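You operate a simulated robot arm through the tools that you are given. There is no shell and no other tool. Be economical: measure what you need, move in short steps, check, and stop when the job is done.

The job below is to be done with a simulated two-armed robot. You get a single attempt, and the scene is never put back.

JOB
Close up the tub: purple knob to STOP, lid on, teal stain wiped up with the orange cloth.
Fine: cloth back. What is to be rubbed or washed off counts as gone when no trace of it is left.

It is judged by the outcome, as a careful person would: the job done as asked, and still so three seconds after it is handed in. It fails if anything else is knocked over, pushed out of place, dropped, spilled or broken. A push-on lid holds only when it is set on centred and level and pressed home; a screw cap is set on level and turned clockwise until tight. Flat cloth is picked up by pressing the open fingertips on it (5 to 10 N) and closing them slowly along it; thin cloth reads only 2 to 8 mm in the jaws.

ROBOT AND FRAMES
Two 7-joint arms with fingered hands on one trunk, on a base that drives. Base frame: it is fixed to the floor where the robot stands at the start and does not move with it; the origin is under the middle of the robot, x ahead of it, y to its left, z up. Readings come in mm, rad, newtons and seconds.
The left shoulder is at the start at [80, 241, 1467], the right one opposite. With the tool pointing down near the work surface each hand reaches from about 100 to 760 mm from the robot's upright axis, wherever it stands, measured 20 degrees to its own side. Places, roughly: purple drain knob [500, 100, 900]; soaking tub [700, 200, 900]; teal stain [500, -100, 900]. Payload 4.9 kg a hand.
The tool frame of a hand sits at the grasp point between the pads (the TCP): z along the fingers, y along the line on which they close. The tips reach 32 mm beyond it. The gripper opens to 200 mm. The gripper's body begins 89 mm behind the TCP. The gripper is a hand of 4 fingers: y runs from the thumb to the fingers, the wrist lies at [0, 0, -267] in the tool frame, and closing takes about 1.5 s.
Orientation is that of the tool frame in the base frame, as a unit quaternion [w, x, y, z]. With the fingers straight down and closing along the base's y, the tool's x points along the base's -x, its y along +y and its z along -z.

CONTROLS
- The arms move only by the tool move_arm. It takes "left_rows", "right_rows" or both (then of equal length, played together; a hand with none holds still); each is a list of rows, each an object of numbers (a shift or turn left out is 0, a gripper value left out holds the last): "x", "y", "z": the shift along the tool's x, y, z in mm; "rx", "ry", "rz": the turn, a rotation vector about the tool's x, y, z in rad; "hand": the gripper command, from -1 (shut) to 1 (fully open), values between in proportion. In form: [{"x": .., "y": .., "z": .., "rx": .., "ry": .., "rz": .., "hand": ..}, ...]. A call has 1 to 8 rows; each row is the pose to reach, as a shift and turn from the pose commanded when the call began, along the tool's axes at that moment. A row lasts 0.2 s, in which the tool goes at most 50 mm and 0.15 rad; a call with a longer step from one row to the next is refused whole, and so is a gripper value outside its range. A pose out of reach is approached as far as the arm can. The call stops where the force on the tool passes 40 N (or 10 N more than at its start, if that is more) or the arm is blocked; 0.2 s more then pass. The fingers move at their own pace (about 72 mm/s each) and stop on an object; they squeeze with about 32 N. The grip force told is the motor's: it shows also when the fingers shut on nothing. Time passes only in rows, and 0.2 s behind the last, so rows that repeat a pose let the fingers close. The reply holds the time, the measured pose of the TCP, the force on the tool along the base axes, the opening and the grip force, in the units named above and with some noise, with the torque about the TCP (base axes, N m) and any sound that the robot's microphone picked up, and new pictures: "show" is both (left out), scene, wrist or none (wrist: the cameras of the hands that moved).
- Cameras (640 x 400 px; columns grow to the right, rows downward): "scene" is now at [105.3, 12.5, 1617.4]; the picture's right is [0.17, -0.98, 0.00], its down [-0.77, -0.14, -0.62] and it looks along [0.61, 0.11, -0.78] (base axes); focal length 294 px, centre (320, 200). "left" rides on the left gripper at [-69, -69, -116] in its tool frame; the picture's right is [0.71, -0.71, 0.00], its down [0.54, 0.54, -0.64] and it looks along [0.46, 0.45, 0.77] (tool axes); focal length 226 px, centre (320, 200). "right" rides on the right gripper at [69, -69, -116] in its tool frame; the picture's right is [0.71, 0.71, 0.00], its down [-0.54, 0.54, -0.64] and it looks along [-0.45, 0.45, 0.77] (tool axes); focal length 226 px, centre (320, 200). There is no depth. A picture from a camera that has moved, and an enlarged one, comes with that camera's place and axes in the base frame and with its lens.
- move_column(by): slides the trunk up (or, below 0, down) by that many mm; the arms and the scene camera ride with it, the base frame stays. It gives what a move gives, with no picture.
- roll_base(legs): drives the robot by 1 to 6 legs, each [ahead, left, turn to the left] in mm, mm and rad, along the robot's own axes; the way and the turn of a leg run together, so that a leg with both is an arc; at most 1500 mm and 3.142 rad a leg. The arms and the cameras ride along, it lands a little off, and it stops where it bumps. It gives what a move gives, and a new picture of the scene camera.
- grasp_type(shape, hand): the hand has 4 fingers and takes this shape, open, in about a second: jaw (thumb against the fingers, like two jaws); tri (thumb and two fingers); tip (a fingertip pinch); poke (one finger out to press); point (the index stretched); flat (the hand flat); cup (the hand cupped); fist (a fist). The gripper value then closes the fingers along that shape, each until it touches; the sizes above hold for jaw. It gives what a move gives, with no picture.
- head_to(pan, tilt): turns the head with the scene camera to pan (to the left, within 1.501 rad either way) and tilt (down, from -0.506 to 1.204), counted from straight ahead of the robot. It gives what a move gives, and a new picture of the scene camera.
- close_up(camera, box): a new picture of the part [left, top, right, bottom] of that camera's present view, enlarged. The clock stands still meanwhile.
- finish_job(): hands the job in; it is judged then, once.

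Work in short steps. Places have to be worked out from the pictures, the camera data and where the tool is seen: move nearer, look again, correct. Check each grasp and each placing, and mend what went wrong. You have 120 turns and 260 pictures in all, those below and enlarged ones among them. Open the grippers and draw the arms clear of the work before you hand the job in, unless the task says otherwise; then end with one line.

The tools are called after "Emit:" as a command line: name --argument value ..., lists and objects as JSON in quotes. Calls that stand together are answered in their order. move_arm: Moves the arms, as the interface text tells. Its arguments: {"type":"object","properties":{"left_rows":{"type":"array","items":{"type":"object","properties":{"x":{"type":"number"},"y":{"type":"number"},"z":{"type":"number"},"rx":{"type":"number"},"ry":{"type":"number"},"rz":{"type":"number"},"hand":{"type":"number"}}}},"right_rows":{"type":"array","items":{"type":"object","properties":{"x":{"type":"number"},"y":{"type":"number"},"z":{"type":"number"},"rx":{"type":"number"},"ry":{"type":"number"},"rz":{"type":"number"},"hand":{"type":"number"}}}},"show":{"type":"string","enum":["both","scene","wrist","none"]}},"required":[]} The other tools are called the same way: move_column (by) slides the trunk up or down; grasp_type (shape, hand) gives the hand a shape; roll_base (legs) drives the base; head_to (pan, tilt) turns the head that bears the scene camera; close_up (camera, box) takes an enlarged picture of a part of a camera's view; finish_job () hands the job in.

At the start:

```text
t: 0.0
left_eef_pos: [579.4, 300.9, 1222.8]
left_tool_rot: [-0.001, 0.0, 1.0, 0.0]
left_wrist_force: [0.2, 0.6, 0.1]
left_torque: [-0.01, 0.01, -0.02]
left_finger_gap: 199.6
left_gripper_force: 0.0
left_shape: jaw
right_eef_pos: [753.6, -299.2, 1243.3]
right_tool_rot: [-0.001, 0.0, 1.0, 0.0]
right_wrist_force: [-0.1, 0.6, 0.0]
right_torque: [-0.03, 0.0, 0.02]
right_finger_gap: 199.9
right_gripper_force: 0.0
right_shape: jaw
trunk travel left (down, up): [-375.0, 465.0]
robot x, y, heading: [-0.7, 2.0, -0.001]
head pan, tilt: [0.175, 0.901]
```

scene: 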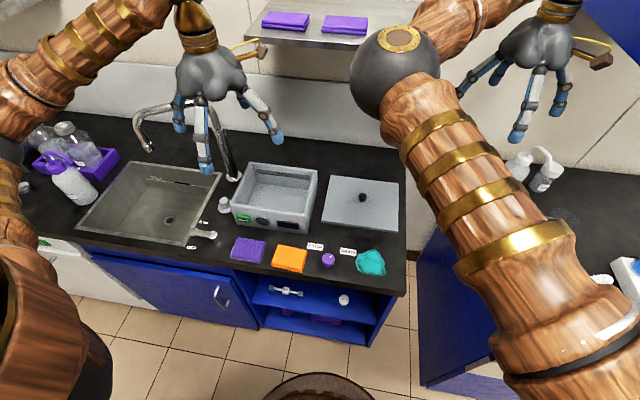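
right: 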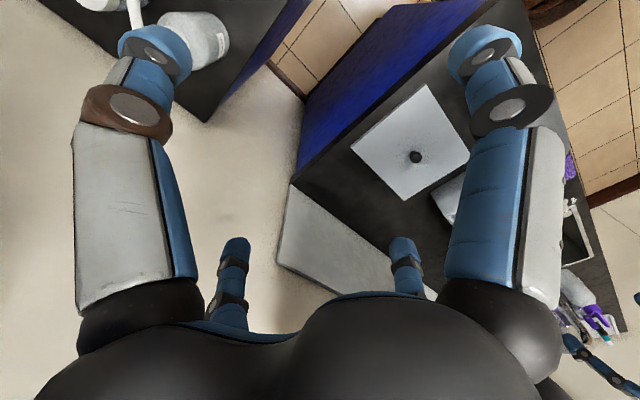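
left: 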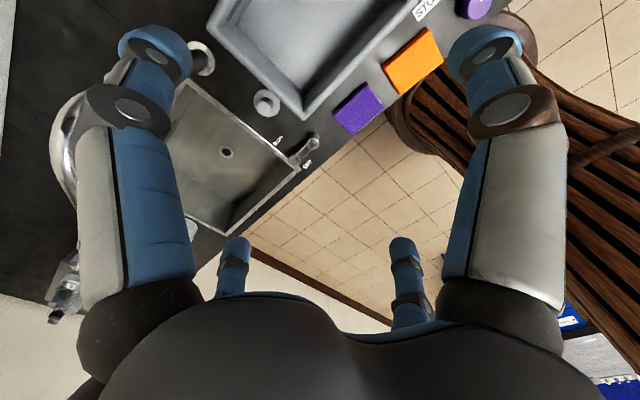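

The tub, lid, knob, cloths and stain are all on the counter in front of me. I'll enlarge that region to read details.

Emit:
close_up --camera "scene" --box '[210, 150, 410, 290]'

Emit:
close_up --camera "scene" --box '[290, 230, 400, 290]'

```text
2.86 times, centred on (310, 220) of scene
camera zoom: at [105.3, 12.5, 1617.4], right [0.17, -0.98, 0.0], down [-0.77, -0.14, -0.62], along [0.61, 0.11, -0.78], focal length 840 px, centre (349, 143)
```

zoom: 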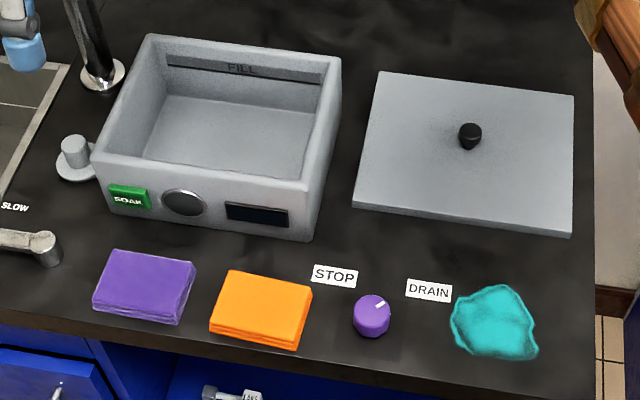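

```text
5.82 times, centred on (345, 260) of scene
camera zoom: at [105.3, 12.5, 1617.4], right [0.17, -0.98, 0.0], down [-0.77, -0.14, -0.62], along [0.61, 0.11, -0.78], focal length 1711 px, centre (174, -149)
```

zoom: 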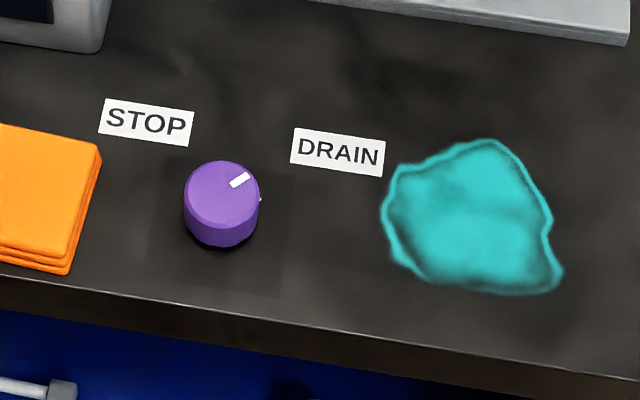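

The knob is near (455, 53), the lid knob near (673, -16) and the tub centre near (624, 233). I'll move the right arm out of the way and bring the left hand over the purple knob at height for a closer look.

Emit:
move_arm --left_rows '[{"x": 20, "y": -36, "z": 0, "hand": -0.3}, {"x": 40, "y": -72, "z": 0}, {"x": 60, "y": -108, "z": 0}, {"x": 80, "y": -144, "z": 10}, {"x": 100, "y": -180, "z": 30}, {"x": 115, "y": -215, "z": 60}, {"x": 124, "y": -240, "z": 90}, {"x": 124, "y": -248, "z": 120}]' --right_rows '[{"x": 30, "y": -30}, {"x": 60, "y": -60}, {"x": 90, "y": -90}, {"x": 120, "y": -120}, {"x": 150, "y": -150}, {"x": 180, "y": -180}, {"x": 210, "y": -200}, {"x": 240, "y": -220}]' --show "both"

```text
t: 0.6
left_eef_pos: [541.8, 234.6, 1223.6]
left_tool_rot: [-0.001, -0.002, 1.0, 0.002]
left_wrist_force: [-0.3, 0.5, 0.0]
left_torque: [0.06, -0.01, 0.02]
left_finger_gap: 115.1
left_gripper_force: 0.1
left_shape: jaw
right_eef_pos: [701.3, -352.4, 1239.6]
right_tool_rot: [-0.001, -0.003, 1.0, 0.004]
right_wrist_force: [2.0, 1.0, -3.2]
right_torque: [-0.06, 0.19, 0.04]
right_finger_gap: 199.8
right_gripper_force: 0.0
right_shape: jaw
trunk travel left (down, up): [-375.0, 465.0]
robot x, y, heading: [1.0, 1.6, 0.006]
head pan, tilt: [0.175, 0.901]
stopped in row 3 (right hand): the force on the tool passed its limit at 106 N (the readings are from after the stop); the commanded pose is now the measured one
camera scene: at [105.7, 9.1, 1617.6], right [0.18, -0.98, 0.0], down [-0.77, -0.14, -0.62], along [0.61, 0.11, -0.78], focal length 294 px, centre (320, 200)
camera right: at [634.4, -423.1, 1354.8], right [-0.71, 0.7, 0.01], down [0.54, 0.54, 0.65], along [0.45, 0.46, -0.76], focal length 226 px, centre (320, 200)
camera left: at [610.9, 165.1, 1338.7], right [-0.7, -0.71, 0.0], down [-0.54, 0.54, 0.64], along [-0.46, 0.46, -0.76], focal length 226 px, centre (320, 200)
```

scene: 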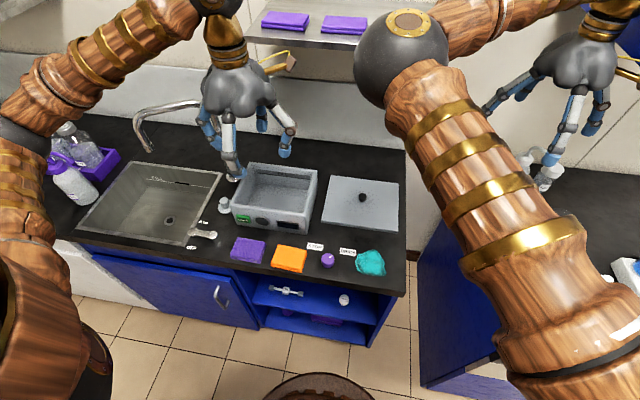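
right: 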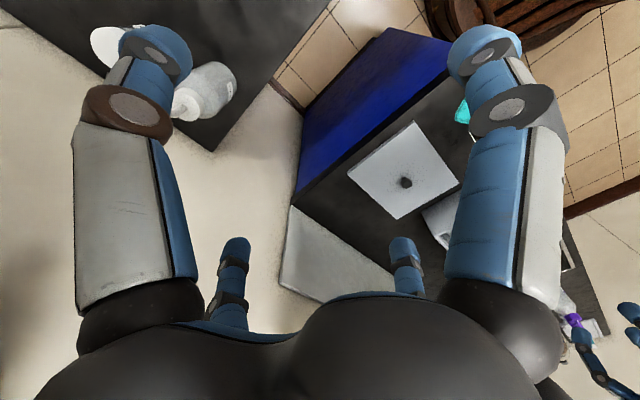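
left: 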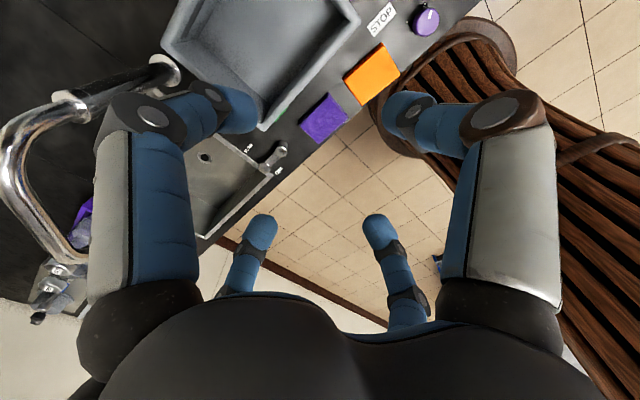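

The right arm hit something. I'll see what lies near the right hand.

Emit:
close_up --camera "scene" --box '[460, 20, 640, 220]'

Emit:
close_up --camera "scene" --box '[340, 0, 640, 160]'

Emit:
head_to --pan -0.6 --tilt 0.6

```text
2.00 times, centred on (550, 120) of scene
camera zoom: at [105.7, 9.1, 1617.6], right [0.18, -0.98, 0.0], down [-0.77, -0.14, -0.62], along [0.61, 0.11, -0.78], focal length 588 px, centre (-140, 360)
```

zoom: 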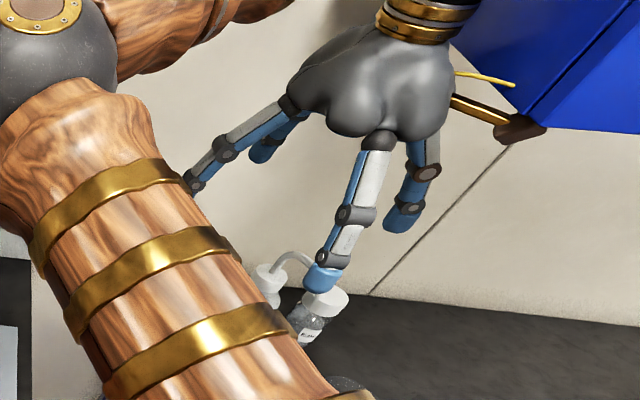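

```text
2.13 times, centred on (490, 80) of scene
camera zoom: at [105.7, 9.1, 1617.6], right [0.18, -0.98, 0.0], down [-0.77, -0.14, -0.62], along [0.61, 0.11, -0.78], focal length 627 px, centre (-43, 456)
```

zoom: 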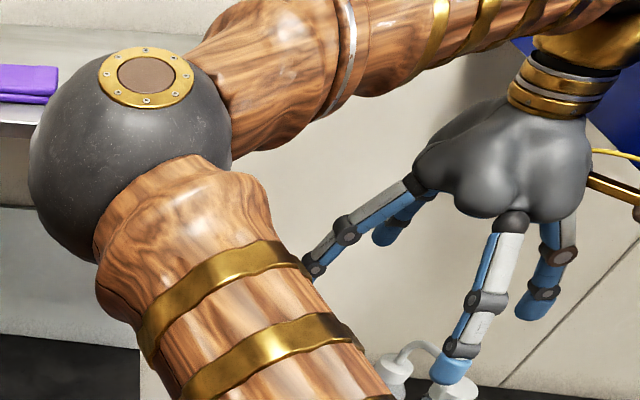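

```text
t: 1.7
left_eef_pos: [541.3, 235.3, 1221.7]
left_tool_rot: [-0.001, -0.002, 1.0, 0.001]
left_wrist_force: [0.2, -0.5, -0.4]
left_torque: [-0.04, 0.01, 0.02]
left_finger_gap: 70.2
left_gripper_force: 0.0
left_shape: jaw
right_eef_pos: [703.2, -351.7, 1238.2]
right_tool_rot: [-0.003, -0.002, 1.0, 0.003]
right_wrist_force: [-6.7, 1.3, -23.3]
right_torque: [1.81, -2.78, -0.59]
right_finger_gap: 200.0
right_gripper_force: 0.0
right_shape: jaw
trunk travel left (down, up): [-375.0, 465.0]
robot x, y, heading: [3.2, 0.7, 0.004]
head pan, tilt: [-0.6, 0.6]
camera scene: at [105.0, -51.4, 1641.9], right [-0.56, -0.83, 0.0], down [-0.47, 0.32, -0.82], along [0.68, -0.46, -0.57], focal length 294 px, centre (320, 200)
```

scene: 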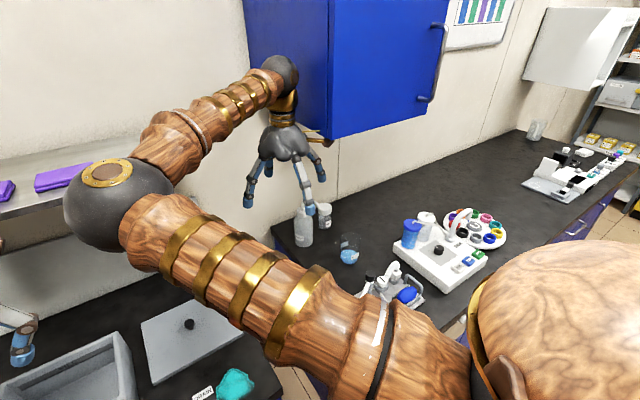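

The right wrist touched the wall cabinet. I'll back it off to the left, then toward me.

Emit:
move_arm --right_rows '[{"x": 5, "y": 30}, {"x": 10, "y": 50}, {"x": 50, "y": 50}, {"x": 95, "y": 50}, {"x": 140, "y": 50}, {"x": 185, "y": 50}, {"x": 230, "y": 50}, {"x": 270, "y": 50}]' --show "scene"

```text
t: 3.5
left_eef_pos: [540.9, 237.8, 1222.7]
left_tool_rot: [0.001, -0.002, 1.0, 0.0]
left_wrist_force: [0.0, -0.6, -0.3]
left_torque: [-0.01, -0.02, -0.01]
left_finger_gap: 70.3
left_gripper_force: 0.1
left_shape: jaw
right_eef_pos: [429.3, -299.5, 1239.9]
right_tool_rot: [0.0, -0.002, 1.0, 0.002]
right_wrist_force: [-0.6, -0.7, 0.1]
right_torque: [0.06, -0.01, -0.01]
right_finger_gap: 199.9
right_gripper_force: 0.0
right_shape: jaw
trunk travel left (down, up): [-375.0, 465.0]
robot x, y, heading: [-3.1, -0.7, 0.002]
head pan, tilt: [-0.6, 0.6]
camera scene: at [102.4, -49.5, 1642.3], right [-0.56, -0.83, 0.0], down [-0.47, 0.32, -0.83], along [0.68, -0.46, -0.56], focal length 294 px, centre (320, 200)
```

scene: 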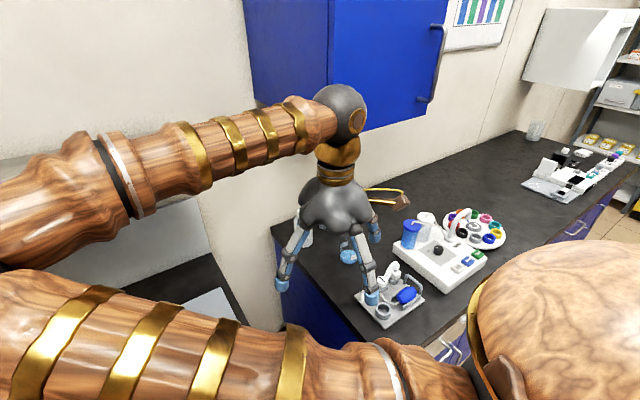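

Clear now. I'll swing the right hand further out to the right so its elbow leaves the centre.

Emit:
move_arm --right_rows '[{"x": 12, "y": -45}, {"x": 24, "y": -90}, {"x": 36, "y": -135}, {"x": 48, "y": -180}, {"x": 60, "y": -225}, {"x": 72, "y": -270}, {"x": 84, "y": -310}, {"x": 100, "y": -330}]' --show "none"

Emit:
head_to --pan 0.1 --tilt 0.95

```text
t: 5.3
left_eef_pos: [542.5, 237.7, 1222.2]
left_tool_rot: [0.0, -0.002, 1.0, 0.001]
left_wrist_force: [-0.5, 1.5, -0.2]
left_torque: [0.01, 0.0, 0.0]
left_finger_gap: 70.3
left_gripper_force: 0.1
left_shape: jaw
right_eef_pos: [331.3, -632.0, 1239.0]
right_tool_rot: [-0.001, -0.003, 1.0, 0.002]
right_wrist_force: [-0.7, -0.1, 0.3]
right_torque: [0.03, -0.02, -0.02]
right_finger_gap: 200.1
right_gripper_force: 0.1
right_shape: jaw
trunk travel left (down, up): [-375.0, 465.0]
robot x, y, heading: [0.7, 1.3, 0.001]
head pan, tilt: [-0.6, 0.6]
```

```text
t: 6.4
left_eef_pos: [541.2, 236.4, 1222.3]
left_tool_rot: [0.0, -0.003, 1.0, 0.0]
left_wrist_force: [-0.6, 0.2, 0.3]
left_torque: [-0.01, -0.01, 0.03]
left_finger_gap: 70.4
left_gripper_force: 0.0
left_shape: jaw
right_eef_pos: [331.8, -631.0, 1240.8]
right_tool_rot: [-0.001, -0.002, 1.0, 0.002]
right_wrist_force: [0.1, -0.6, 0.0]
right_torque: [0.04, -0.02, -0.02]
right_finger_gap: 200.0
right_gripper_force: 0.0
right_shape: jaw
trunk travel left (down, up): [-375.0, 465.0]
robot x, y, heading: [0.7, -2.4, 0.008]
head pan, tilt: [0.099, 0.949]
camera scene: at [103.1, 6.7, 1613.8], right [0.1, -0.99, 0.0], down [-0.81, -0.08, -0.58], along [0.58, 0.06, -0.81], focal length 294 px, centre (320, 200)
```

scene: 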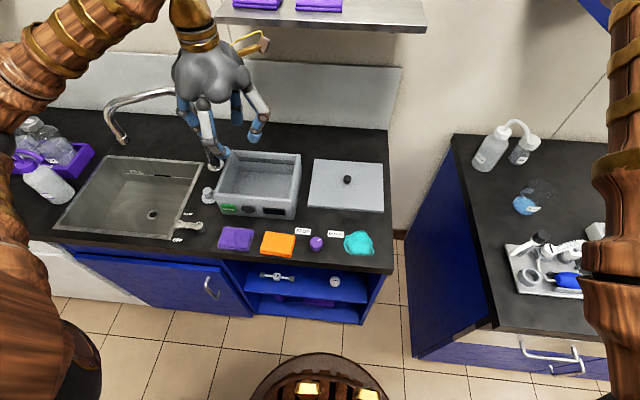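

The view is clear. I'll move the left hand above the purple knob, keeping it high.

Emit:
move_arm --left_rows '[{"x": 15, "y": -35, "z": 0}, {"x": 30, "y": -70, "z": 5}, {"x": 45, "y": -105, "z": 20}, {"x": 60, "y": -140, "z": 40}, {"x": 75, "y": -165, "z": 70}, {"x": 86, "y": -183, "z": 100}, {"x": 86, "y": -183, "z": 100}]'

```text
t: 8.0
left_eef_pos: [486.6, 66.4, 1129.3]
left_tool_rot: [-0.01, 0.005, 1.0, -0.003]
left_wrist_force: [-0.5, 0.3, -0.4]
left_torque: [-0.01, 0.04, -0.02]
left_finger_gap: 70.2
left_gripper_force: 0.1
left_shape: jaw
left hand out of reach, approached as far as the arm can: row 5, 6, 7
right_eef_pos: [334.2, -630.9, 1240.7]
right_tool_rot: [-0.002, -0.001, 1.0, 0.001]
right_wrist_force: [0.1, -0.7, -0.3]
right_torque: [0.02, 0.04, 0.0]
right_finger_gap: 200.0
right_gripper_force: 0.1
right_shape: jaw
trunk travel left (down, up): [-375.0, 465.0]
robot x, y, heading: [0.6, -1.1, 0.001]
head pan, tilt: [0.099, 0.949]
camera scene: at [104.4, 8.2, 1613.7], right [0.1, -0.99, 0.0], down [-0.81, -0.08, -0.58], along [0.58, 0.06, -0.81], focal length 294 px, centre (320, 200)
camera left: at [557.2, -2.8, 1244.2], right [-0.71, -0.7, 0.02], down [-0.52, 0.55, 0.65], along [-0.46, 0.45, -0.76], focal length 226 px, centre (320, 200)
```

scene: 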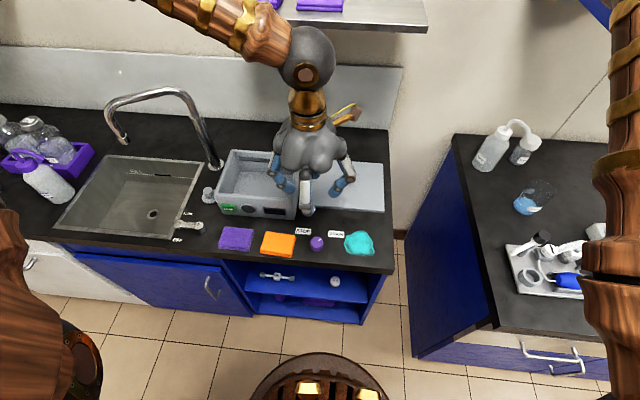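
left: 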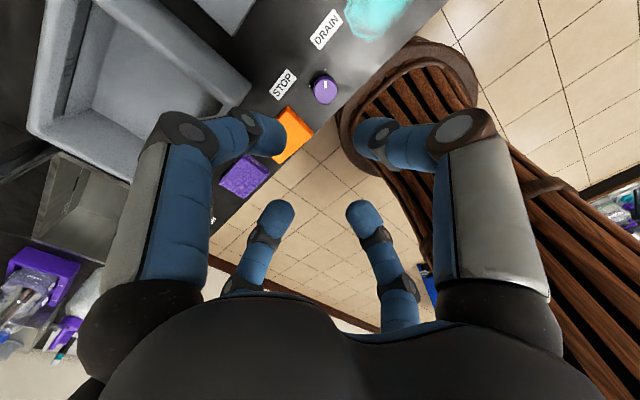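

Triangulating the two views puts the purple knob near (484, 54, 880), so the counter is around z=860. I'll go down some and check reach there.

Emit:
move_arm --left_rows '[{"x": 0, "y": -4, "z": 30}, {"x": 0, "y": -8, "z": 60}, {"x": 0, "y": -12, "z": 90}, {"x": 0, "y": -12, "z": 110}, {"x": 0, "y": -12, "z": 110}]'

```text
t: 9.2
left_eef_pos: [512.5, 64.3, 1023.9]
left_tool_rot: [-0.011, 0.005, 1.0, -0.003]
left_wrist_force: [0.2, -0.2, 1.2]
left_torque: [-0.02, -0.01, -0.05]
left_finger_gap: 70.3
left_gripper_force: 0.1
left_shape: jaw
left hand out of reach, approached as far as the arm can: row 1, 2, 3, 4, 5
right_eef_pos: [331.6, -631.1, 1240.3]
right_tool_rot: [-0.001, -0.003, 1.0, 0.001]
right_wrist_force: [0.8, 0.2, -0.5]
right_torque: [-0.04, 0.0, 0.04]
right_finger_gap: 199.8
right_gripper_force: 0.0
right_shape: jaw
trunk travel left (down, up): [-375.0, 465.0]
robot x, y, heading: [1.6, 1.0, 0.006]
head pan, tilt: [0.099, 0.949]
camera scene: at [103.1, 7.5, 1613.8], right [0.1, -0.99, 0.0], down [-0.81, -0.08, -0.58], along [0.58, 0.06, -0.81], focal length 294 px, centre (320, 200)
camera left: at [583.7, -5.2, 1138.5], right [-0.71, -0.7, 0.02], down [-0.52, 0.55, 0.65], along [-0.47, 0.46, -0.76], focal length 226 px, centre (320, 200)
```

scene: 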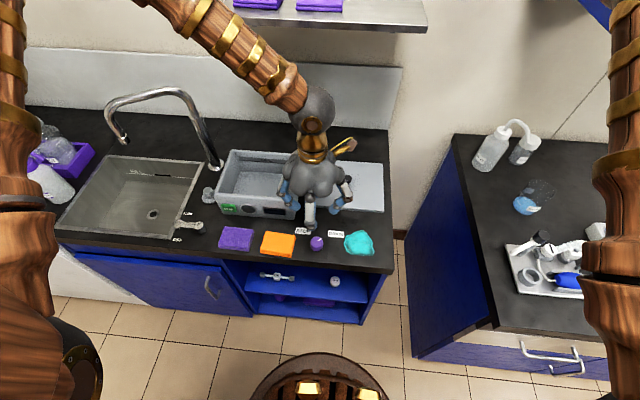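
left: 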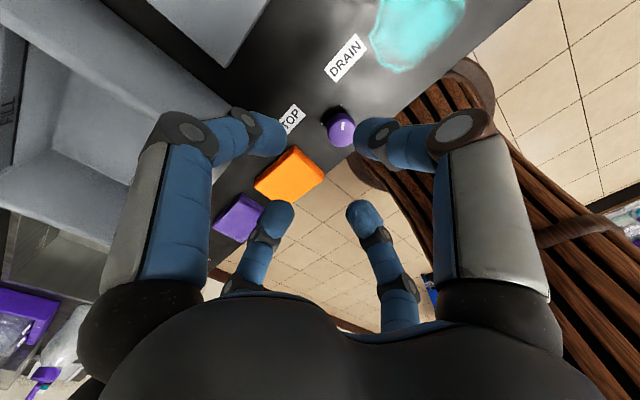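

The left arm is folded too tight here. I'll drive the robot 180 mm back to gain working room.

Emit:
roll_base --legs '[[-180, 0, 0]]'

```text
t: 10.7
left_eef_pos: [336.3, 66.0, 1023.4]
left_tool_rot: [-0.013, 0.001, 1.0, -0.003]
left_wrist_force: [0.0, -1.0, -0.5]
left_torque: [0.01, 0.01, 0.02]
left_finger_gap: 70.2
left_gripper_force: 0.0
left_shape: jaw
right_eef_pos: [159.6, -631.2, 1238.5]
right_tool_rot: [-0.002, -0.005, 1.0, 0.001]
right_wrist_force: [0.6, 0.6, 0.3]
right_torque: [0.01, 0.07, 0.01]
right_finger_gap: 200.1
right_gripper_force: 0.0
right_shape: jaw
trunk travel left (down, up): [-375.0, 465.0]
robot x, y, heading: [-181.2, -0.6, 0.011]
head pan, tilt: [0.099, 0.949]
camera scene: at [-72.2, 6.6, 1613.4], right [0.11, -0.99, 0.0], down [-0.81, -0.09, -0.58], along [0.58, 0.06, -0.81], focal length 294 px, centre (320, 200)
```

scene: 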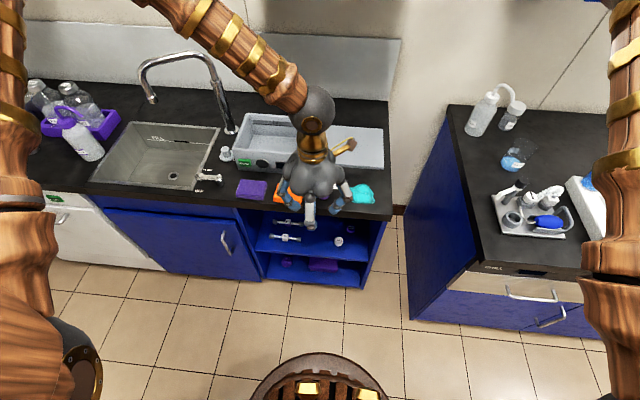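

Now head tilt up a bit and put the left hand above the knob (484, 55).

Emit:
move_arm --left_rows '[{"x": -45, "y": -3, "z": -15}, {"x": -90, "y": -6, "z": -15}, {"x": -130, "y": -10, "z": -15}, {"x": -148, "y": -10, "z": -15}, {"x": -148, "y": -10, "z": 10}, {"x": -148, "y": -10, "z": 10}]' --show "wrist"

Emit:
head_to --pan 0.1 --tilt 0.85

```text
t: 12.1
left_eef_pos: [482.5, 55.2, 1010.6]
left_tool_rot: [-0.011, 0.002, 1.0, -0.002]
left_wrist_force: [-0.6, 0.5, 0.8]
left_torque: [0.02, 0.0, 0.02]
left_finger_gap: 70.1
left_gripper_force: 0.0
left_shape: jaw
right_eef_pos: [156.1, -630.8, 1238.2]
right_tool_rot: [-0.001, -0.005, 1.0, 0.003]
right_wrist_force: [-0.6, -0.4, -0.5]
right_torque: [0.03, -0.04, 0.0]
right_finger_gap: 199.8
right_gripper_force: 0.0
right_shape: jaw
trunk travel left (down, up): [-375.0, 465.0]
robot x, y, heading: [-180.2, -0.8, 0.004]
head pan, tilt: [0.099, 0.949]
camera left: at [552.7, -14.1, 1125.0], right [-0.71, -0.71, 0.02], down [-0.53, 0.55, 0.65], along [-0.47, 0.45, -0.76], focal length 226 px, centre (320, 200)
```

left: 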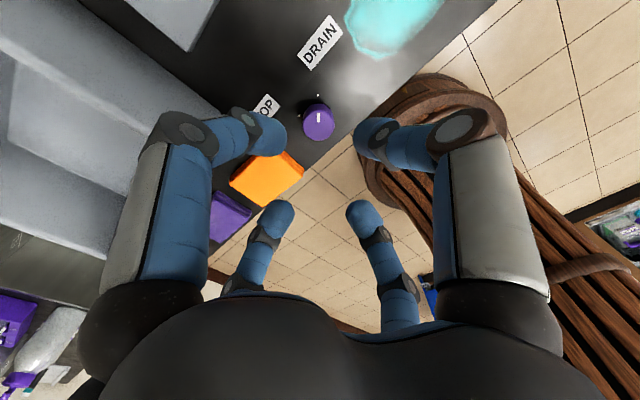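

```text
t: 12.8
left_eef_pos: [481.6, 55.2, 1011.1]
left_tool_rot: [-0.01, 0.002, 1.0, -0.002]
left_wrist_force: [0.4, 0.4, 1.2]
left_torque: [0.01, -0.04, 0.03]
left_finger_gap: 70.3
left_gripper_force: 0.1
left_shape: jaw
right_eef_pos: [156.8, -630.8, 1239.1]
right_tool_rot: [-0.002, -0.006, 1.0, 0.002]
right_wrist_force: [0.4, -0.7, -0.9]
right_torque: [0.03, -0.01, 0.01]
right_finger_gap: 199.9
right_gripper_force: 0.1
right_shape: jaw
trunk travel left (down, up): [-375.0, 465.0]
robot x, y, heading: [-179.0, -0.5, 0.006]
head pan, tilt: [0.099, 0.85]
camera scene: at [-71.0, 7.0, 1621.3], right [0.11, -0.99, 0.0], down [-0.75, -0.08, -0.66], along [0.66, 0.07, -0.75], focal length 294 px, centre (320, 200)
```

scene: 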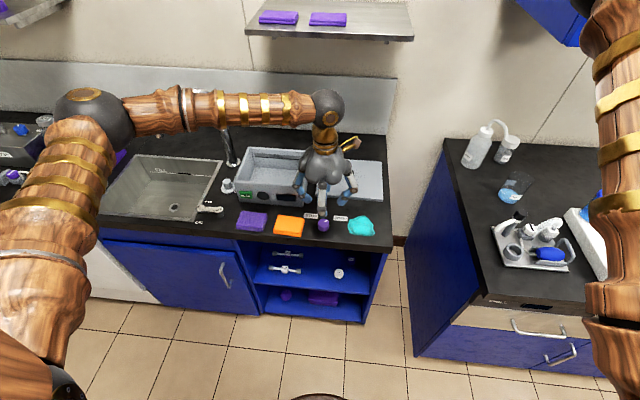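

The hand is above the knob. I'll look closely at the finger arrangement and the knob's pointer.

Emit:
close_up --camera "scene" --box '[225, 130, 395, 245]'

Emit:
close_up --camera "left" --box '[220, 20, 420, 240]'

```text
3.48 times, centred on (310, 188) of scene
camera zoom: at [-71.0, 7.0, 1621.3], right [0.11, -0.99, 0.0], down [-0.75, -0.08, -0.66], along [0.66, 0.07, -0.75], focal length 1023 px, centre (355, 244)
```

zoom: 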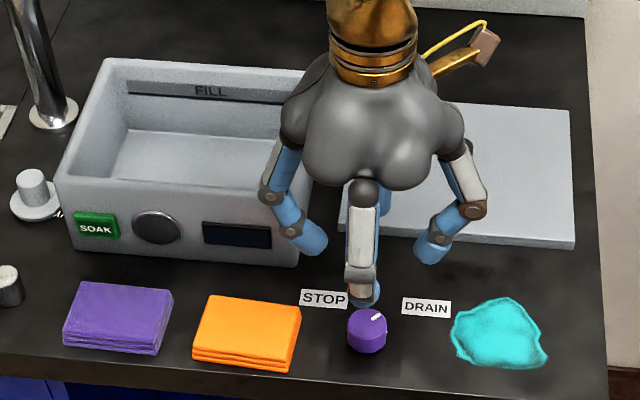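

```text
1.82 times, centred on (320, 130) of left
camera zoom: at [552.9, -14.3, 1124.7], right [-0.71, -0.7, 0.02], down [-0.53, 0.55, 0.65], along [-0.47, 0.45, -0.76], focal length 411 px, centre (320, 327)
```

zoom: 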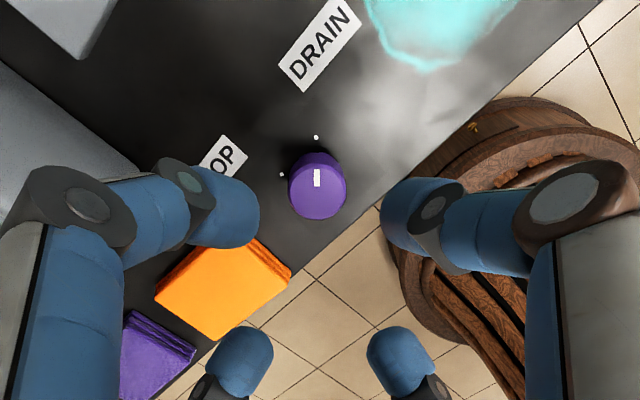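

The pointer aims at the DRAIN tick and the STOP tick is about 90° counter-clockwise. The hand is a centric claw above the knob; I'll pre-turn it clockwise 0.75 rad while descending to TCP z≈911.

Emit:
move_arm --left_rows '[{"rz": 0.15, "ry": -0.022, "z": 20}, {"rz": 0.3, "ry": -0.022, "z": 40}, {"rz": 0.45, "ry": -0.022, "z": 60}, {"rz": 0.6, "ry": -0.022, "z": 80}, {"rz": 0.75, "ry": -0.022, "z": 95}, {"rz": 0.75, "ry": -0.022, "z": 100}]'

Emit:
close_up --camera "left" --box '[220, 60, 420, 280]'

Emit:
close_up --camera "scene" --box '[255, 170, 395, 250]'

```text
refused: row 1 steps farther than a row can; nothing moved
```

```text
1.82 times, centred on (320, 170) of left
camera zoom: at [552.9, -14.3, 1124.7], right [-0.71, -0.7, 0.02], down [-0.53, 0.55, 0.65], along [-0.47, 0.45, -0.76], focal length 411 px, centre (320, 254)
```

zoom: 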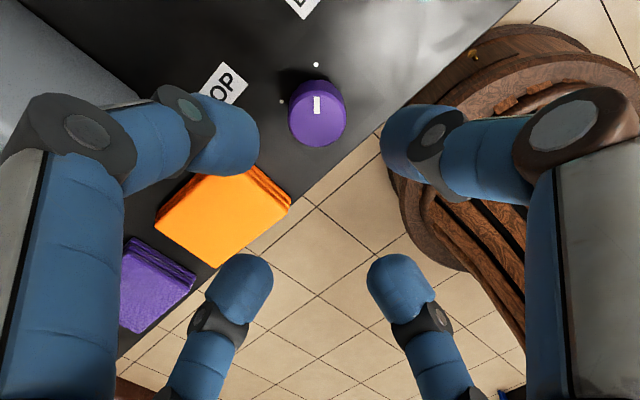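

```text
4.57 times, centred on (325, 210) of scene
camera zoom: at [-71.0, 7.0, 1621.3], right [0.11, -0.99, 0.0], down [-0.75, -0.08, -0.66], along [0.66, 0.07, -0.75], focal length 1344 px, centre (297, 154)
```

zoom: 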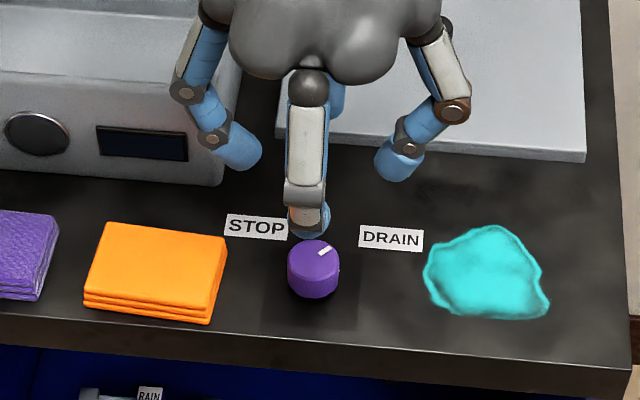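

The turn step was too large; retrying with smaller steps.

Emit:
move_arm --left_rows '[{"rz": 0.12, "z": 20}, {"rz": 0.24, "ry": -0.01, "z": 40}, {"rz": 0.36, "ry": -0.02, "z": 60}, {"rz": 0.48, "ry": -0.022, "z": 80}, {"rz": 0.6, "ry": -0.022, "z": 95}, {"rz": 0.72, "ry": -0.022, "z": 100}, {"rz": 0.72, "ry": -0.022, "z": 100}]'

Emit:
close_up --camera "left" --box '[220, 60, 420, 280]'

Emit:
close_up --camera "scene" --box '[255, 170, 395, 250]'

```text
t: 14.4
left_eef_pos: [478.5, 55.8, 910.8]
left_tool_rot: [0.0, 0.355, 0.935, -0.006]
left_wrist_force: [-0.3, -0.2, -0.4]
left_torque: [0.0, 0.03, -0.01]
left_finger_gap: 70.2
left_gripper_force: 0.0
left_shape: jaw
right_eef_pos: [158.5, -630.4, 1239.4]
right_tool_rot: [-0.001, -0.006, 1.0, 0.002]
right_wrist_force: [0.8, -0.8, 0.1]
right_torque: [-0.03, 0.0, 0.01]
right_finger_gap: 200.0
right_gripper_force: 0.1
right_shape: jaw
trunk travel left (down, up): [-375.0, 465.0]
robot x, y, heading: [-176.5, 2.9, 0.006]
head pan, tilt: [0.099, 0.85]
camera scene: at [-70.4, 7.3, 1621.3], right [0.11, -0.99, 0.0], down [-0.75, -0.08, -0.66], along [0.66, 0.07, -0.75], focal length 294 px, centre (320, 200)
camera left: at [484.9, -41.7, 1027.2], right [-1.0, -0.06, 0.0], down [-0.04, 0.77, 0.63], along [-0.04, 0.63, -0.77], focal length 226 px, centre (320, 200)
```

scene: 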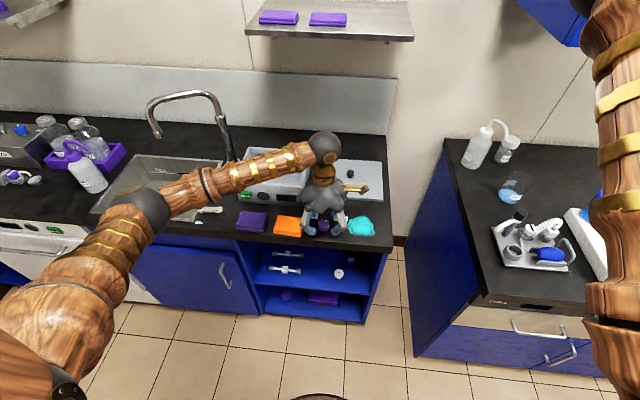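
left: 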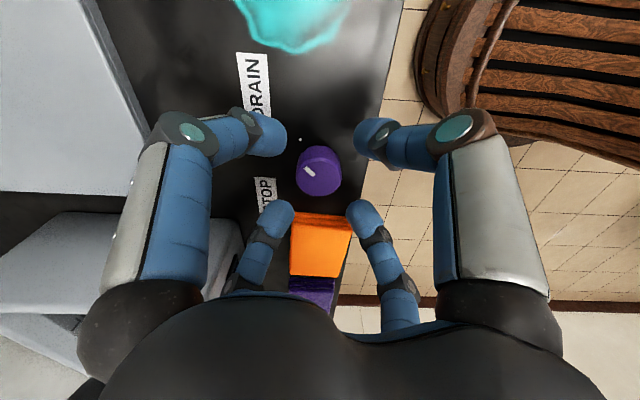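

```text
1.82 times, centred on (320, 170) of left
camera zoom: at [484.9, -41.7, 1027.2], right [-1.0, -0.06, 0.0], down [-0.04, 0.77, 0.63], along [-0.04, 0.63, -0.77], focal length 411 px, centre (320, 254)
```

zoom: 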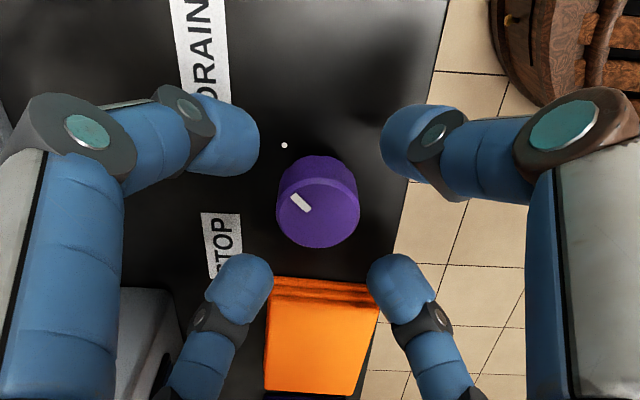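

```text
4.57 times, centred on (325, 210) of scene
camera zoom: at [-70.4, 7.3, 1621.3], right [0.11, -0.99, 0.0], down [-0.75, -0.08, -0.66], along [0.66, 0.07, -0.75], focal length 1344 px, centre (297, 154)
```

zoom: 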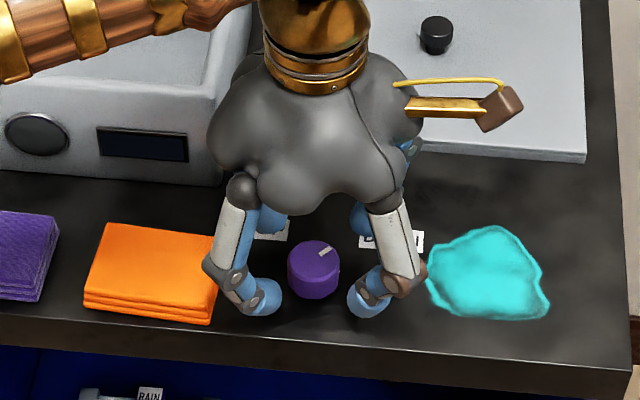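

The knob sits centred between the claws with its top about level with the tips (z≈880). I'll go down 13 mm and close.

Emit:
move_arm --left_rows '[{"z": 7}, {"z": 13}, {"z": 13, "hand": -1}, {"z": 13}, {"z": 13}, {"z": 13}, {"z": 13}]'

Emit:
close_up --camera "scene" --box '[255, 170, 395, 250]'

```text
t: 16.0
left_eef_pos: [479.0, 55.0, 896.8]
left_tool_rot: [-0.001, 0.353, 0.936, -0.006]
left_wrist_force: [-0.9, -1.7, -7.4]
left_torque: [-0.04, 0.02, 0.01]
left_finger_gap: 28.9
left_gripper_force: 32.6
left_shape: jaw
right_eef_pos: [157.6, -629.0, 1239.4]
right_tool_rot: [-0.002, -0.006, 1.0, 0.002]
right_wrist_force: [0.4, -0.7, -0.6]
right_torque: [0.0, 0.0, 0.0]
right_finger_gap: 199.7
right_gripper_force: 0.1
right_shape: jaw
trunk travel left (down, up): [-375.0, 465.0]
robot x, y, heading: [-178.2, 0.2, 0.007]
head pan, tilt: [0.099, 0.85]
camera scene: at [-69.8, 7.2, 1621.2], right [0.11, -0.99, 0.0], down [-0.75, -0.08, -0.66], along [0.66, 0.07, -0.75], focal length 294 px, centre (320, 200)
camera left: at [485.4, -42.1, 1014.0], right [-1.0, -0.06, 0.01], down [-0.04, 0.77, 0.63], along [-0.04, 0.63, -0.77], focal length 226 px, centre (320, 200)
```

scene: 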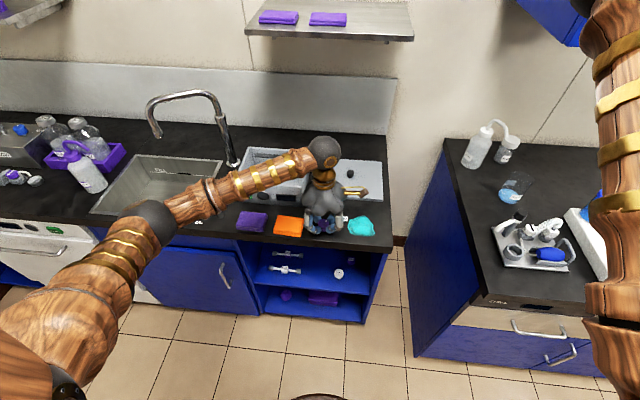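
left: 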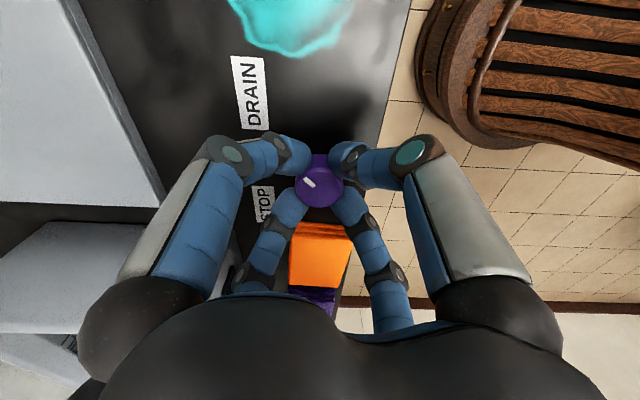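

```text
4.57 times, centred on (325, 210) of scene
camera zoom: at [-69.8, 7.2, 1621.2], right [0.11, -0.99, 0.0], down [-0.75, -0.08, -0.66], along [0.66, 0.07, -0.75], focal length 1344 px, centre (297, 154)
```

zoom: 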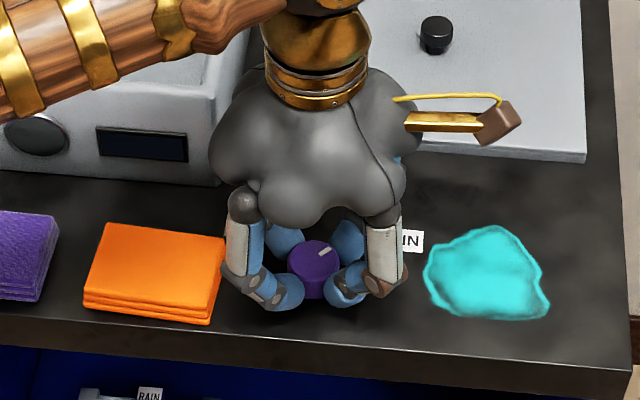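

The knob is gripped (29 mm, 32 N). I'll turn counter-clockwise about 0.84 rad first and watch.

Emit:
move_arm --left_rows '[{"rz": -0.12}, {"rz": -0.24}, {"rz": -0.36}, {"rz": -0.48}, {"rz": -0.6}, {"rz": -0.72}, {"rz": -0.84}, {"rz": -0.84}]' --show "wrist"

Emit:
close_up --camera "scene" --box '[255, 170, 395, 250]'

```text
t: 17.8
left_eef_pos: [480.9, 52.9, 896.8]
left_tool_rot: [-0.002, -0.059, 0.998, -0.006]
left_wrist_force: [8.1, 0.3, 0.1]
left_torque: [0.01, -0.31, -0.02]
left_finger_gap: 28.5
left_gripper_force: 32.1
left_shape: jaw
right_eef_pos: [157.4, -631.4, 1239.2]
right_tool_rot: [0.0, -0.005, 1.0, 0.002]
right_wrist_force: [-0.3, -0.3, 1.2]
right_torque: [-0.01, 0.0, 0.02]
right_finger_gap: 200.2
right_gripper_force: 0.1
right_shape: jaw
trunk travel left (down, up): [-375.0, 465.0]
robot x, y, heading: [-180.1, 5.4, 0.009]
head pan, tilt: [0.099, 0.85]
camera left: at [556.8, -4.8, 1013.0], right [-0.62, -0.79, 0.01], down [-0.6, 0.48, 0.64], along [-0.51, 0.39, -0.77], focal length 226 px, centre (320, 200)
```

left: 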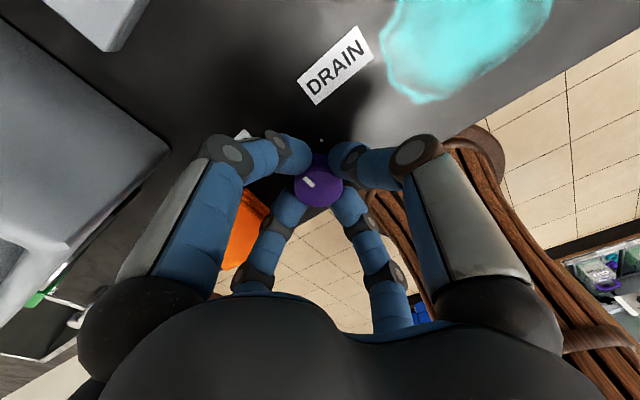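

```text
4.57 times, centred on (325, 210) of scene
camera zoom: at [-69.3, 7.2, 1621.2], right [0.11, -0.99, 0.0], down [-0.75, -0.08, -0.66], along [0.66, 0.07, -0.75], focal length 1344 px, centre (297, 154)
```

zoom: 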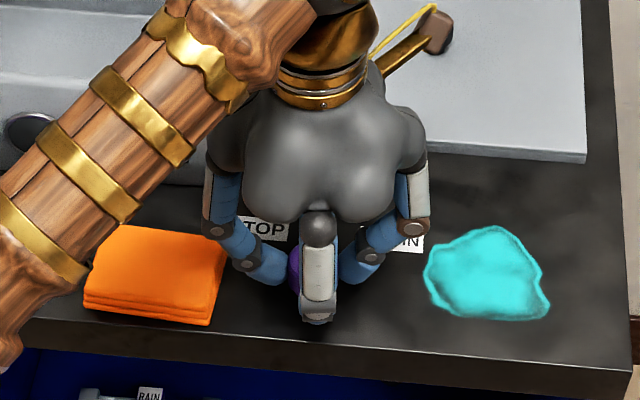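

The knob follows the hand. Continuing the turn by 0.72 rad.

Emit:
move_arm --left_rows '[{"rz": -0.12}, {"rz": -0.24}, {"rz": -0.36}, {"rz": -0.48}, {"rz": -0.6}, {"rz": -0.72}, {"rz": -0.72}]' --show "wrist"

Emit:
close_up --camera "scene" --box '[255, 170, 395, 250]'

Emit:
close_up --camera "left" --box '[240, 80, 400, 230]'

```text
t: 19.0
left_eef_pos: [481.2, 53.3, 895.8]
left_tool_rot: [-0.003, -0.35, 0.937, -0.008]
left_wrist_force: [-10.8, 3.4, 19.3]
left_torque: [0.24, 0.29, 0.01]
left_finger_gap: 29.5
left_gripper_force: 31.6
left_shape: jaw
left hand out of reach, approached as far as the arm can: row 5, 6
right_eef_pos: [155.4, -630.5, 1239.0]
right_tool_rot: [0.0, -0.005, 1.0, 0.003]
right_wrist_force: [0.4, -0.2, -0.6]
right_torque: [0.06, -0.02, 0.0]
right_finger_gap: 200.1
right_gripper_force: 0.0
right_shape: jaw
trunk travel left (down, up): [-375.0, 465.0]
robot x, y, heading: [-176.6, -2.5, 0.013]
head pan, tilt: [0.099, 0.85]
stopped in row 6 (left hand): the force on the tool passed its limit at 50 N (the readings are from after the stop); the commanded pose is now the measured one
camera left: at [579.3, 49.4, 1011.6], right [-0.07, -1.0, 0.02], down [-0.76, 0.06, 0.64], along [-0.64, 0.03, -0.77], focal length 226 px, centre (320, 200)
```

left: 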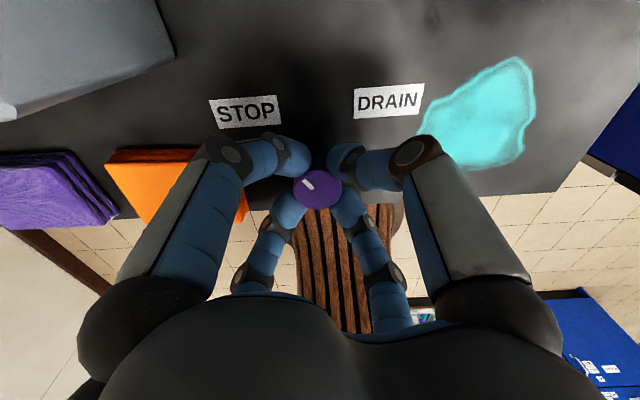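

```text
4.57 times, centred on (325, 210) of scene
camera zoom: at [-73.9, 7.1, 1621.6], right [0.11, -0.99, 0.0], down [-0.75, -0.08, -0.66], along [0.66, 0.07, -0.75], focal length 1344 px, centre (297, 154)
```

zoom: 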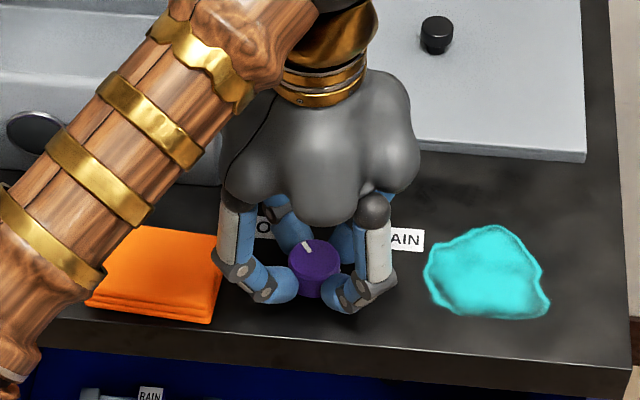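

```text
2.67 times, centred on (320, 155) of left
camera zoom: at [579.3, 49.4, 1011.6], right [-0.07, -1.0, 0.02], down [-0.76, 0.06, 0.64], along [-0.64, 0.03, -0.77], focal length 603 px, centre (320, 320)
```

zoom: 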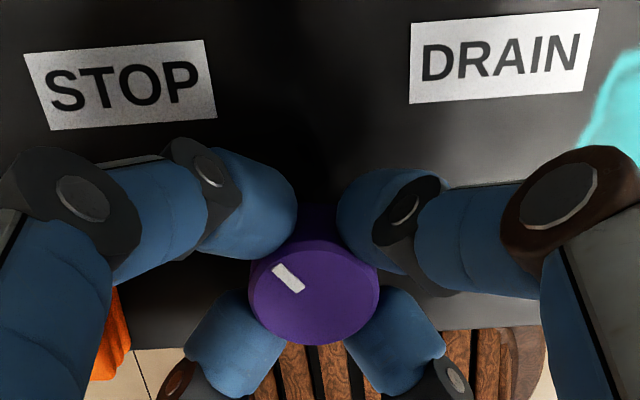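

The pointer is now about 30° left of forward, and the arm hit its twist limit. I'll release, back the hand clockwise and regrip for the rest.

Emit:
move_arm --left_rows '[{"hand": -0.4}, {"hand": -0.4}, {"rz": 0.12}, {"rz": 0.24}, {"rz": 0.36}, {"rz": 0.48}, {"rz": 0.6}, {"rz": 0.6}]' --show "wrist"

Emit:
close_up --camera "left" --box '[240, 80, 400, 230]'

Emit:
close_up --camera "scene" --box '[255, 170, 395, 250]'

```text
t: 20.8
left_eef_pos: [485.7, 54.6, 893.0]
left_tool_rot: [-0.002, -0.058, 0.998, -0.008]
left_wrist_force: [0.3, 0.3, -0.3]
left_torque: [0.02, -0.01, 0.0]
left_finger_gap: 59.8
left_gripper_force: 0.2
left_shape: jaw
right_eef_pos: [157.0, -629.8, 1239.2]
right_tool_rot: [-0.001, -0.005, 1.0, 0.002]
right_wrist_force: [-0.3, 0.1, -0.4]
right_torque: [0.01, 0.0, 0.01]
right_finger_gap: 199.9
right_gripper_force: 0.0
right_shape: jaw
trunk travel left (down, up): [-375.0, 465.0]
robot x, y, heading: [-178.9, 2.4, 0.011]
head pan, tilt: [0.099, 0.85]
camera left: at [561.1, -4.6, 1009.6], right [-0.62, -0.78, 0.01], down [-0.6, 0.49, 0.64], along [-0.51, 0.39, -0.77], focal length 226 px, centre (320, 200)
```

left: 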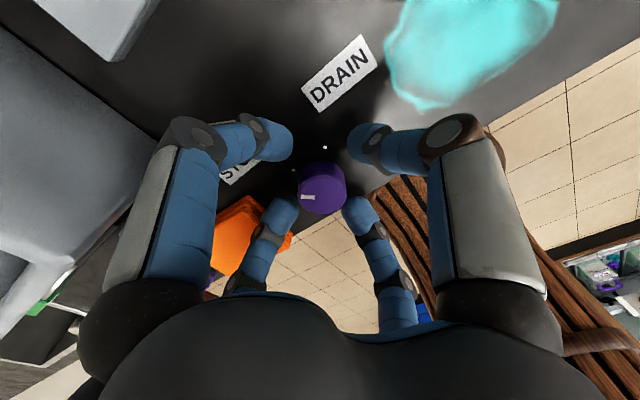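

```text
2.67 times, centred on (320, 155) of left
camera zoom: at [561.1, -4.6, 1009.6], right [-0.62, -0.78, 0.01], down [-0.6, 0.49, 0.64], along [-0.51, 0.39, -0.77], focal length 603 px, centre (320, 320)
```

zoom: 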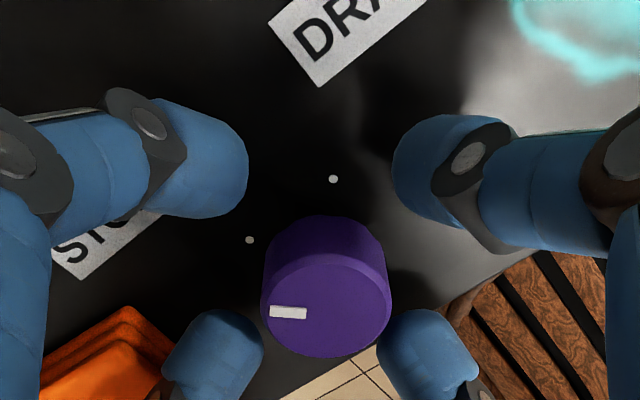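

```text
4.57 times, centred on (325, 210) of scene
camera zoom: at [-70.4, 7.2, 1621.3], right [0.11, -0.99, 0.0], down [-0.75, -0.08, -0.66], along [0.66, 0.07, -0.75], focal length 1344 px, centre (297, 154)
```

zoom: 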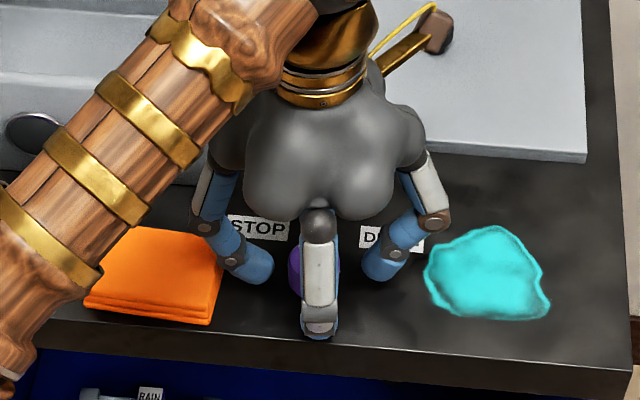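

The pointer now looks nearly aligned with the STOP tick. I'll lift the hand and shift it left to check with both cameras.

Emit:
move_arm --left_rows '[{"z": -40}, {"z": -80}, {"z": -110, "x": -20}, {"z": -130, "x": -60}, {"z": -130, "x": -100}, {"z": -130, "x": -130}, {"z": -130, "x": -130}]' --show "wrist"

Emit:
close_up --camera "scene" --box '[285, 200, 365, 245]'

```text
t: 22.4
left_eef_pos: [612.7, 69.9, 1021.3]
left_tool_rot: [-0.002, -0.059, 0.998, -0.009]
left_wrist_force: [-0.5, 0.7, 0.1]
left_torque: [0.04, -0.01, -0.02]
left_finger_gap: 60.2
left_gripper_force: 0.1
left_shape: jaw
right_eef_pos: [157.0, -629.5, 1239.3]
right_tool_rot: [-0.001, -0.006, 1.0, 0.002]
right_wrist_force: [0.3, -0.2, 0.1]
right_torque: [0.0, -0.02, 0.02]
right_finger_gap: 200.1
right_gripper_force: 0.1
right_shape: jaw
trunk travel left (down, up): [-375.0, 465.0]
robot x, y, heading: [-180.4, -1.9, 0.01]
head pan, tilt: [0.099, 0.85]
camera left: at [689.0, 12.8, 1139.3], right [-0.62, -0.78, 0.01], down [-0.6, 0.49, 0.64], along [-0.51, 0.38, -0.77], focal length 226 px, centre (320, 200)
```

left: 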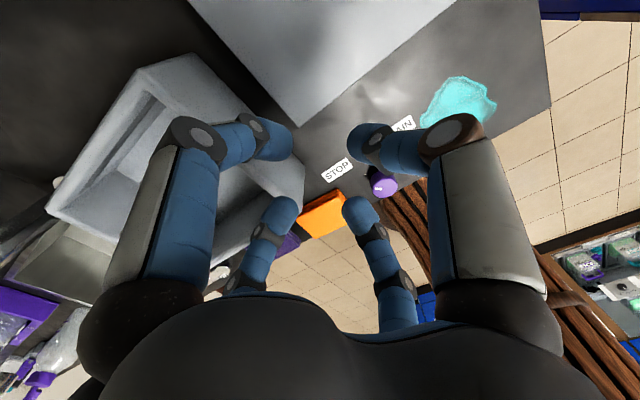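

```text
8.00 times, centred on (325, 222) of scene
camera zoom: at [-70.9, 7.9, 1621.3], right [0.11, -0.99, 0.0], down [-0.75, -0.08, -0.66], along [0.66, 0.07, -0.75], focal length 2353 px, centre (280, 20)
```

zoom: 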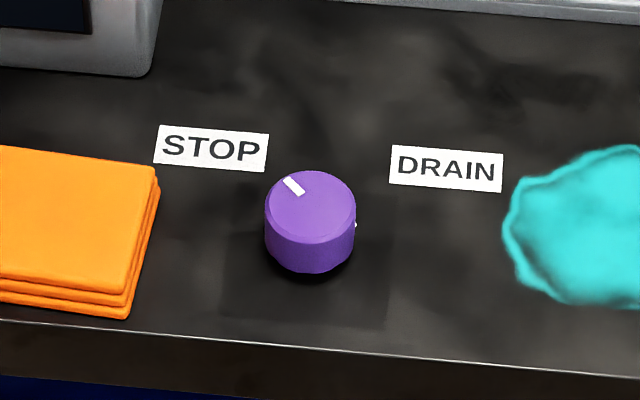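

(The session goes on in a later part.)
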